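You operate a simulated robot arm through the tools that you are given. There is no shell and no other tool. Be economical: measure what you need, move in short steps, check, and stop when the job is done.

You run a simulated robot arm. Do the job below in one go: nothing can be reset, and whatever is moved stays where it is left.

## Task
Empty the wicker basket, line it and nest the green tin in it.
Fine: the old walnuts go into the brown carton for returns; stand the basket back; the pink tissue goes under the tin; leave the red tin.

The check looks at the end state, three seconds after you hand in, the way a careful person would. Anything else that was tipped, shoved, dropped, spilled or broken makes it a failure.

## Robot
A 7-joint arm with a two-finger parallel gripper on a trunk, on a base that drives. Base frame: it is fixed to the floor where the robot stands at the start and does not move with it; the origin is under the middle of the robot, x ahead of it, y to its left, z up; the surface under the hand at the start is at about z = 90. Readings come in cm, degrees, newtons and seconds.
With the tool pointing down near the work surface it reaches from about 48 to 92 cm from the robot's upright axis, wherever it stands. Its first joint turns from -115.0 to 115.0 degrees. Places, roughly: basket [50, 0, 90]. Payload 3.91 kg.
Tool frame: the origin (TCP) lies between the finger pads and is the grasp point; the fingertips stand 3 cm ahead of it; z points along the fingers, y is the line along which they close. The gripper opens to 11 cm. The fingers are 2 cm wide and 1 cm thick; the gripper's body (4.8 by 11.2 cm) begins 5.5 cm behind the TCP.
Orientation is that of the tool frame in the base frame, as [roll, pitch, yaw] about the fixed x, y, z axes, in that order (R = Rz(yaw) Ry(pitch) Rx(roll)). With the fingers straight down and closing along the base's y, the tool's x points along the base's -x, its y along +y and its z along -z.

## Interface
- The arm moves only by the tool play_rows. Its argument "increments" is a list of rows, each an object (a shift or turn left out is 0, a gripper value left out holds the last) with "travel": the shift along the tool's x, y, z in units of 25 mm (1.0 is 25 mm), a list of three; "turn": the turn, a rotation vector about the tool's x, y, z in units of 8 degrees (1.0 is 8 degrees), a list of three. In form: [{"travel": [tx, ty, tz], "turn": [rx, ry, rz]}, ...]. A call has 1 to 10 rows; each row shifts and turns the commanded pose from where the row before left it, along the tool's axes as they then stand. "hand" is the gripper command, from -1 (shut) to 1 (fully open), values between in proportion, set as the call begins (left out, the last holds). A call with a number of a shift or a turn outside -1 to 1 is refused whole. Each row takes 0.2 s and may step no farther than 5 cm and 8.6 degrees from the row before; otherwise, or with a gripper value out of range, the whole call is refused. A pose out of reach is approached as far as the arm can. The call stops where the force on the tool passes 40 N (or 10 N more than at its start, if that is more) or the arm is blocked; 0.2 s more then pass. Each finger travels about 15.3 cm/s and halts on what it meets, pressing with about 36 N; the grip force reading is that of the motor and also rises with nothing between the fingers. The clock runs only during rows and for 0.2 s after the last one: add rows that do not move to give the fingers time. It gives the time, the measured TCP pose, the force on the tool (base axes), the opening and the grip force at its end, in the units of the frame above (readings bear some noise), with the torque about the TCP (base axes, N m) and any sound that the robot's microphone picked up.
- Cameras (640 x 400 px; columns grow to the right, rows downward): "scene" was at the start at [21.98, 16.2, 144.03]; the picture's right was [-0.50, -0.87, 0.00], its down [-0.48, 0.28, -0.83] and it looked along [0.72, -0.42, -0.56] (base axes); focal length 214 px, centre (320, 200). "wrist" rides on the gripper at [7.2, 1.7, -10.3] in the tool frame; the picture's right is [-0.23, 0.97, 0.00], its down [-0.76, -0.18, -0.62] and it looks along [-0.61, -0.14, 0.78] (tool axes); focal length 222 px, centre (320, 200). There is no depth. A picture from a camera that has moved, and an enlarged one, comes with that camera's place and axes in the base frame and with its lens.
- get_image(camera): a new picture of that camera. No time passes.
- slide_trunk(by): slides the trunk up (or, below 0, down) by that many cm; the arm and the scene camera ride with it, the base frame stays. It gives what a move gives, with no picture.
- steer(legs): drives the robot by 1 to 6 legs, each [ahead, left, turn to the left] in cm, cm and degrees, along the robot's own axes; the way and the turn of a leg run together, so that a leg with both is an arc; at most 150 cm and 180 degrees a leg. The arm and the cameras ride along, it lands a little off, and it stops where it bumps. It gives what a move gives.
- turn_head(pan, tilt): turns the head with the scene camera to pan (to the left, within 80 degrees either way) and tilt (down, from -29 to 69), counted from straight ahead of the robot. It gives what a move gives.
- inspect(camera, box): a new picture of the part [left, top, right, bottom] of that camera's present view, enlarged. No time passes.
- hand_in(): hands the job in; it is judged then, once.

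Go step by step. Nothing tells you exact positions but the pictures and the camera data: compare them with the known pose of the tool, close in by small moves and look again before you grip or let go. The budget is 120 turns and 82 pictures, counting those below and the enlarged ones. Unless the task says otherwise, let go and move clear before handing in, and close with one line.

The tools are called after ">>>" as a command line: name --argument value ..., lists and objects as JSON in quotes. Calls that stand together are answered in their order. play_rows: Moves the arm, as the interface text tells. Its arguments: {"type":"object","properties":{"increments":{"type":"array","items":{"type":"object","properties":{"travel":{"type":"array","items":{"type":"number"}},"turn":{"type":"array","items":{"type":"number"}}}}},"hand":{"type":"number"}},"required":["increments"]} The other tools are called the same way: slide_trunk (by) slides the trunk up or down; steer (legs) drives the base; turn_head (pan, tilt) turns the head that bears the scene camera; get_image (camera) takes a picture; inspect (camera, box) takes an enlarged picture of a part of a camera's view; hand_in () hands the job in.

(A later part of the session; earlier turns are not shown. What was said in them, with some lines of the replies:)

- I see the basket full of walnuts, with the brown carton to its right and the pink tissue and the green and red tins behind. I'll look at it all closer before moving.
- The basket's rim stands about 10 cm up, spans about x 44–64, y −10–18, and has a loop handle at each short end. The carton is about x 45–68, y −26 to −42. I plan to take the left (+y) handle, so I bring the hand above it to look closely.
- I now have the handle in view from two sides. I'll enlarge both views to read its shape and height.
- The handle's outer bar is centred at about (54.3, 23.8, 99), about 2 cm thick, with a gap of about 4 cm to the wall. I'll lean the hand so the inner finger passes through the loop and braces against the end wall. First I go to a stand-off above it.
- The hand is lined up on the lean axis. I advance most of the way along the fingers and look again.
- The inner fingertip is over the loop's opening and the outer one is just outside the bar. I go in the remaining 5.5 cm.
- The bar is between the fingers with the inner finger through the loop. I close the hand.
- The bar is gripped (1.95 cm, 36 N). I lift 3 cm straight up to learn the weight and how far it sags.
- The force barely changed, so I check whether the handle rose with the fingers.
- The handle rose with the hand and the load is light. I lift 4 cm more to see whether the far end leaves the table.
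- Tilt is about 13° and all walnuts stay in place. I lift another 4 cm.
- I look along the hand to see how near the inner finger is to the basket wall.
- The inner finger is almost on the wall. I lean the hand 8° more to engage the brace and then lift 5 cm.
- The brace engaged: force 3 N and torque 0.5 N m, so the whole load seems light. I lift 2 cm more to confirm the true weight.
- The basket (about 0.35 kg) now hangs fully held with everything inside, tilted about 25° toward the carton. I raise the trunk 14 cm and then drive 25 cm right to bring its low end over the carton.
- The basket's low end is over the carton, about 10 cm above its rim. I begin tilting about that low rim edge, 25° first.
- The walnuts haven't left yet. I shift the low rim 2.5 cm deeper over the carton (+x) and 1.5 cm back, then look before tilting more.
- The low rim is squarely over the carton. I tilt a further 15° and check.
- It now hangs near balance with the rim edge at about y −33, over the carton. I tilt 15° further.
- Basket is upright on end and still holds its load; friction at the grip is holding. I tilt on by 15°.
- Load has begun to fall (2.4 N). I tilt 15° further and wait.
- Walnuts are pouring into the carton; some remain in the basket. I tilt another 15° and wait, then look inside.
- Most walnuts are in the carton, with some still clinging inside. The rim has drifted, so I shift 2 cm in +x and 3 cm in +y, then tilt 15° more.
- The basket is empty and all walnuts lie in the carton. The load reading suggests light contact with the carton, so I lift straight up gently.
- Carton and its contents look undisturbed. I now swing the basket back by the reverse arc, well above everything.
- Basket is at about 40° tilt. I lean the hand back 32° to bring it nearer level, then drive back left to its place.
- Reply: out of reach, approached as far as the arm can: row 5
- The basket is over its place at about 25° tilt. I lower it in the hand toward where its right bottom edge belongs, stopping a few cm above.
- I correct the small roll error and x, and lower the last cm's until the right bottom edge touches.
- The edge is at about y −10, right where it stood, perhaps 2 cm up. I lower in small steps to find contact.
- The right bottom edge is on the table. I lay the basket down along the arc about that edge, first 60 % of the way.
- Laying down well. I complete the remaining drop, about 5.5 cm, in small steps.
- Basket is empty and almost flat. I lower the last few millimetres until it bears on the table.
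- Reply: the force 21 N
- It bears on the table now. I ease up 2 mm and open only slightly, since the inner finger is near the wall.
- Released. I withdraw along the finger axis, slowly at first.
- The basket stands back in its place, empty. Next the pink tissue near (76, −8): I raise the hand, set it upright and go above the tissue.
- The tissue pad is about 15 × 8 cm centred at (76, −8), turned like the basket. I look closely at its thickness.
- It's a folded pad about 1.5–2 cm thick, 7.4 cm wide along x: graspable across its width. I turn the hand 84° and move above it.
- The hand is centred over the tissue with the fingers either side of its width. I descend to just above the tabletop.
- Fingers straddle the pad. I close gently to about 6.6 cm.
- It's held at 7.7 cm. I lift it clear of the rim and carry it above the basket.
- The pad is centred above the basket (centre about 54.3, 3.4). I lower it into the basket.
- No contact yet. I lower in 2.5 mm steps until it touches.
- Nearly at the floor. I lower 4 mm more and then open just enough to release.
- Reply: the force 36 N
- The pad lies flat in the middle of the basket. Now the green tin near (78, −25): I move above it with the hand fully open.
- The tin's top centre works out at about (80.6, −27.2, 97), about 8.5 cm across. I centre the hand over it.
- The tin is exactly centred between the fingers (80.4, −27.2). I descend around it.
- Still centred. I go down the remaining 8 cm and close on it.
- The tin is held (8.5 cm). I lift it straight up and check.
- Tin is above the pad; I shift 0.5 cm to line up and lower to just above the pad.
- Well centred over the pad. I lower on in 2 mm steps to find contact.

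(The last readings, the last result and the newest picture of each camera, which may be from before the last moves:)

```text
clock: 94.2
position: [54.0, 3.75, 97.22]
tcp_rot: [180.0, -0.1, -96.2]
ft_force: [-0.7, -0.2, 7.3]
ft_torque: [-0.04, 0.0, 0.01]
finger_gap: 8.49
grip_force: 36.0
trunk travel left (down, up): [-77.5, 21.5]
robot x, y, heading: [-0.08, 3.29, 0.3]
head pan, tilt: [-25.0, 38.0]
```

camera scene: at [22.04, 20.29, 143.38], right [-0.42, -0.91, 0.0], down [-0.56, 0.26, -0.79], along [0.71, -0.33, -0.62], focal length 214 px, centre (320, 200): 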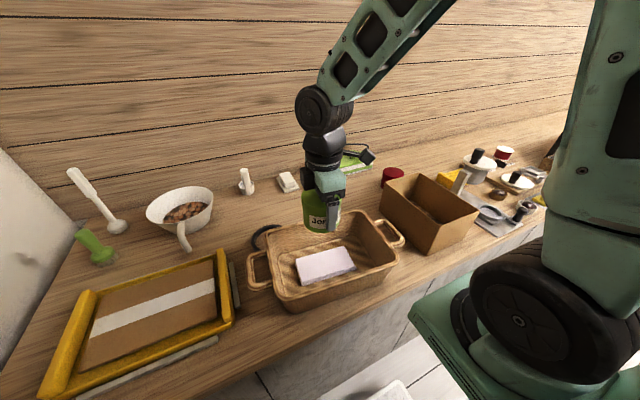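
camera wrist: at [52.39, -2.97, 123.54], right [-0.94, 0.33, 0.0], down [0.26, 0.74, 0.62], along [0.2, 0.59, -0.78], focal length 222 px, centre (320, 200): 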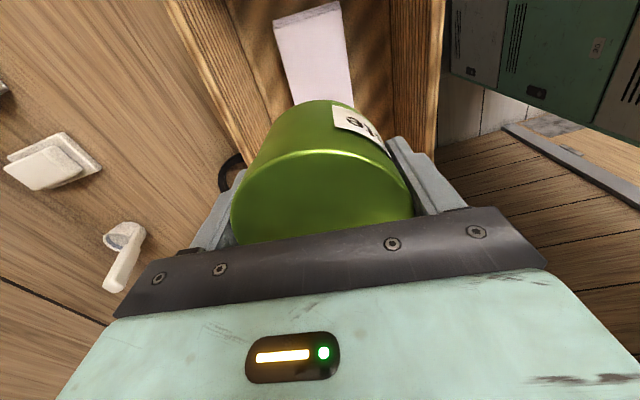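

The tin is seated on the pad (contact felt). I open and rise clear.

>>> play_rows --hand 0.85 --increments '[{}, {}, {}]'

>>> play_rows --increments '[{"travel": [0, 0, -0.4]}, {"travel": [0, 0, -0.8]}, {"travel": [0, 0, -1]}, {"travel": [0, 0, -1]}, {"travel": [0, 0, -1]}, {"travel": [0, 0, -1]}, {"travel": [0, 0, -1]}, {"travel": [0, 0, -1]}, {"travel": [0, 0, -1]}, {"travel": [0, 0, -1]}]'

>>> inspect --camera "scene" --box '[200, 130, 520, 330]'

>>> get_image --camera "wrist"

```text
clock: 95.0
position: [54.0, 3.86, 97.21]
tcp_rot: [179.9, -0.1, -96.2]
ft_force: [0.0, 0.6, -0.8]
ft_torque: [-0.03, 0.0, 0.0]
finger_gap: 10.18
grip_force: 0.1
trunk travel left (down, up): [-77.5, 21.5]
robot x, y, heading: [-0.25, 3.43, 0.1]
head pan, tilt: [-25.0, 38.0]
```

```text
clock: 97.2
position: [54.0, 3.67, 120.35]
tcp_rot: [179.9, 0.0, -96.1]
ft_force: [2.2, -0.2, -1.1]
ft_torque: [0.0, -0.02, -0.06]
finger_gap: 10.18
grip_force: 0.1
trunk travel left (down, up): [-77.5, 21.5]
robot x, y, heading: [-0.24, 3.22, 0.2]
head pan, tilt: [-25.0, 38.0]
```

```text
2.00 times, centred on (360, 230) of scene
camera zoom: at [22.05, 20.3, 143.38], right [-0.42, -0.91, 0.0], down [-0.56, 0.26, -0.79], along [0.71, -0.33, -0.62], focal length 429 px, centre (240, 140)
```

zoom: 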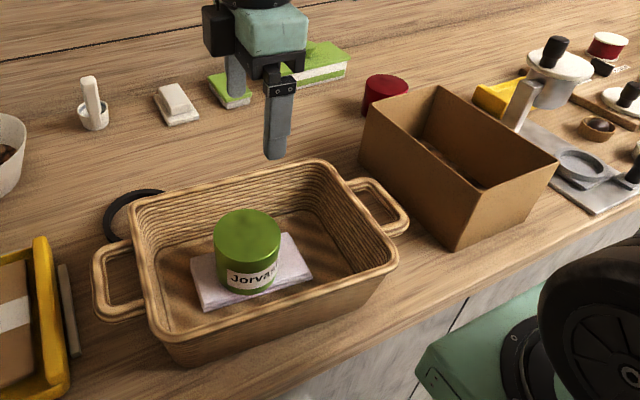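

```text
13 pictures are left
camera wrist: at [51.61, -3.27, 130.64], right [-0.94, 0.33, 0.0], down [0.26, 0.74, 0.62], along [0.2, 0.59, -0.78], focal length 222 px, centre (320, 200)
```

wrist: 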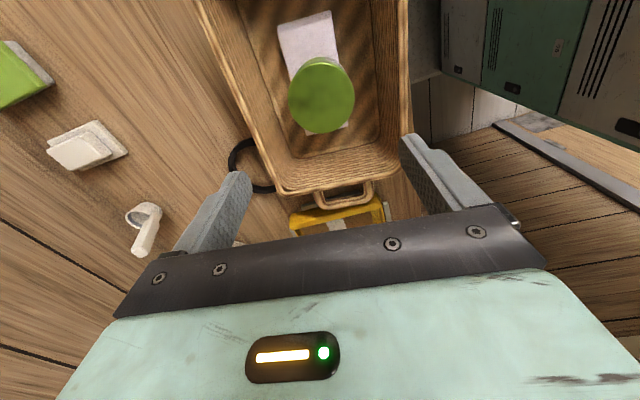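

Tin stands upright on the pad in the basket. I take one last look around the carton for stray walnuts.

>>> turn_head --pan -50 --tilt 45

>>> get_image --camera "scene"

```text
clock: 98.0
position: [54.08, 3.64, 120.36]
tcp_rot: [-179.9, -0.1, -96.1]
ft_force: [0.5, 0.5, 0.8]
ft_torque: [0.0, 0.0, 0.01]
finger_gap: 10.18
grip_force: 0.0
trunk travel left (down, up): [-77.5, 21.5]
robot x, y, heading: [-0.22, 3.35, 0.3]
head pan, tilt: [-50.0, 45.0]
```

```text
12 pictures are left
camera scene: at [19.44, 17.71, 142.36], right [-0.76, -0.65, 0.0], down [-0.46, 0.54, -0.71], along [0.46, -0.54, -0.71], focal length 214 px, centre (320, 200)
```

scene: 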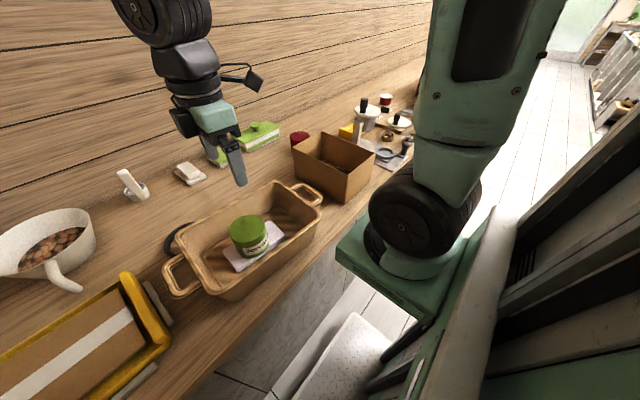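

Nothing is spilled, the basket is in place with the tin on the tissue, and the hand is clear. I hand in.

>>> hand_in

```text
The job is handed in.
```

The walnuts are in the brown carton and the basket is back in its place with the pink tissue inside. The green tin stands on the tissue, the red tin was left alone, and the pictures I took showed no stray walnuts or disturbed items.
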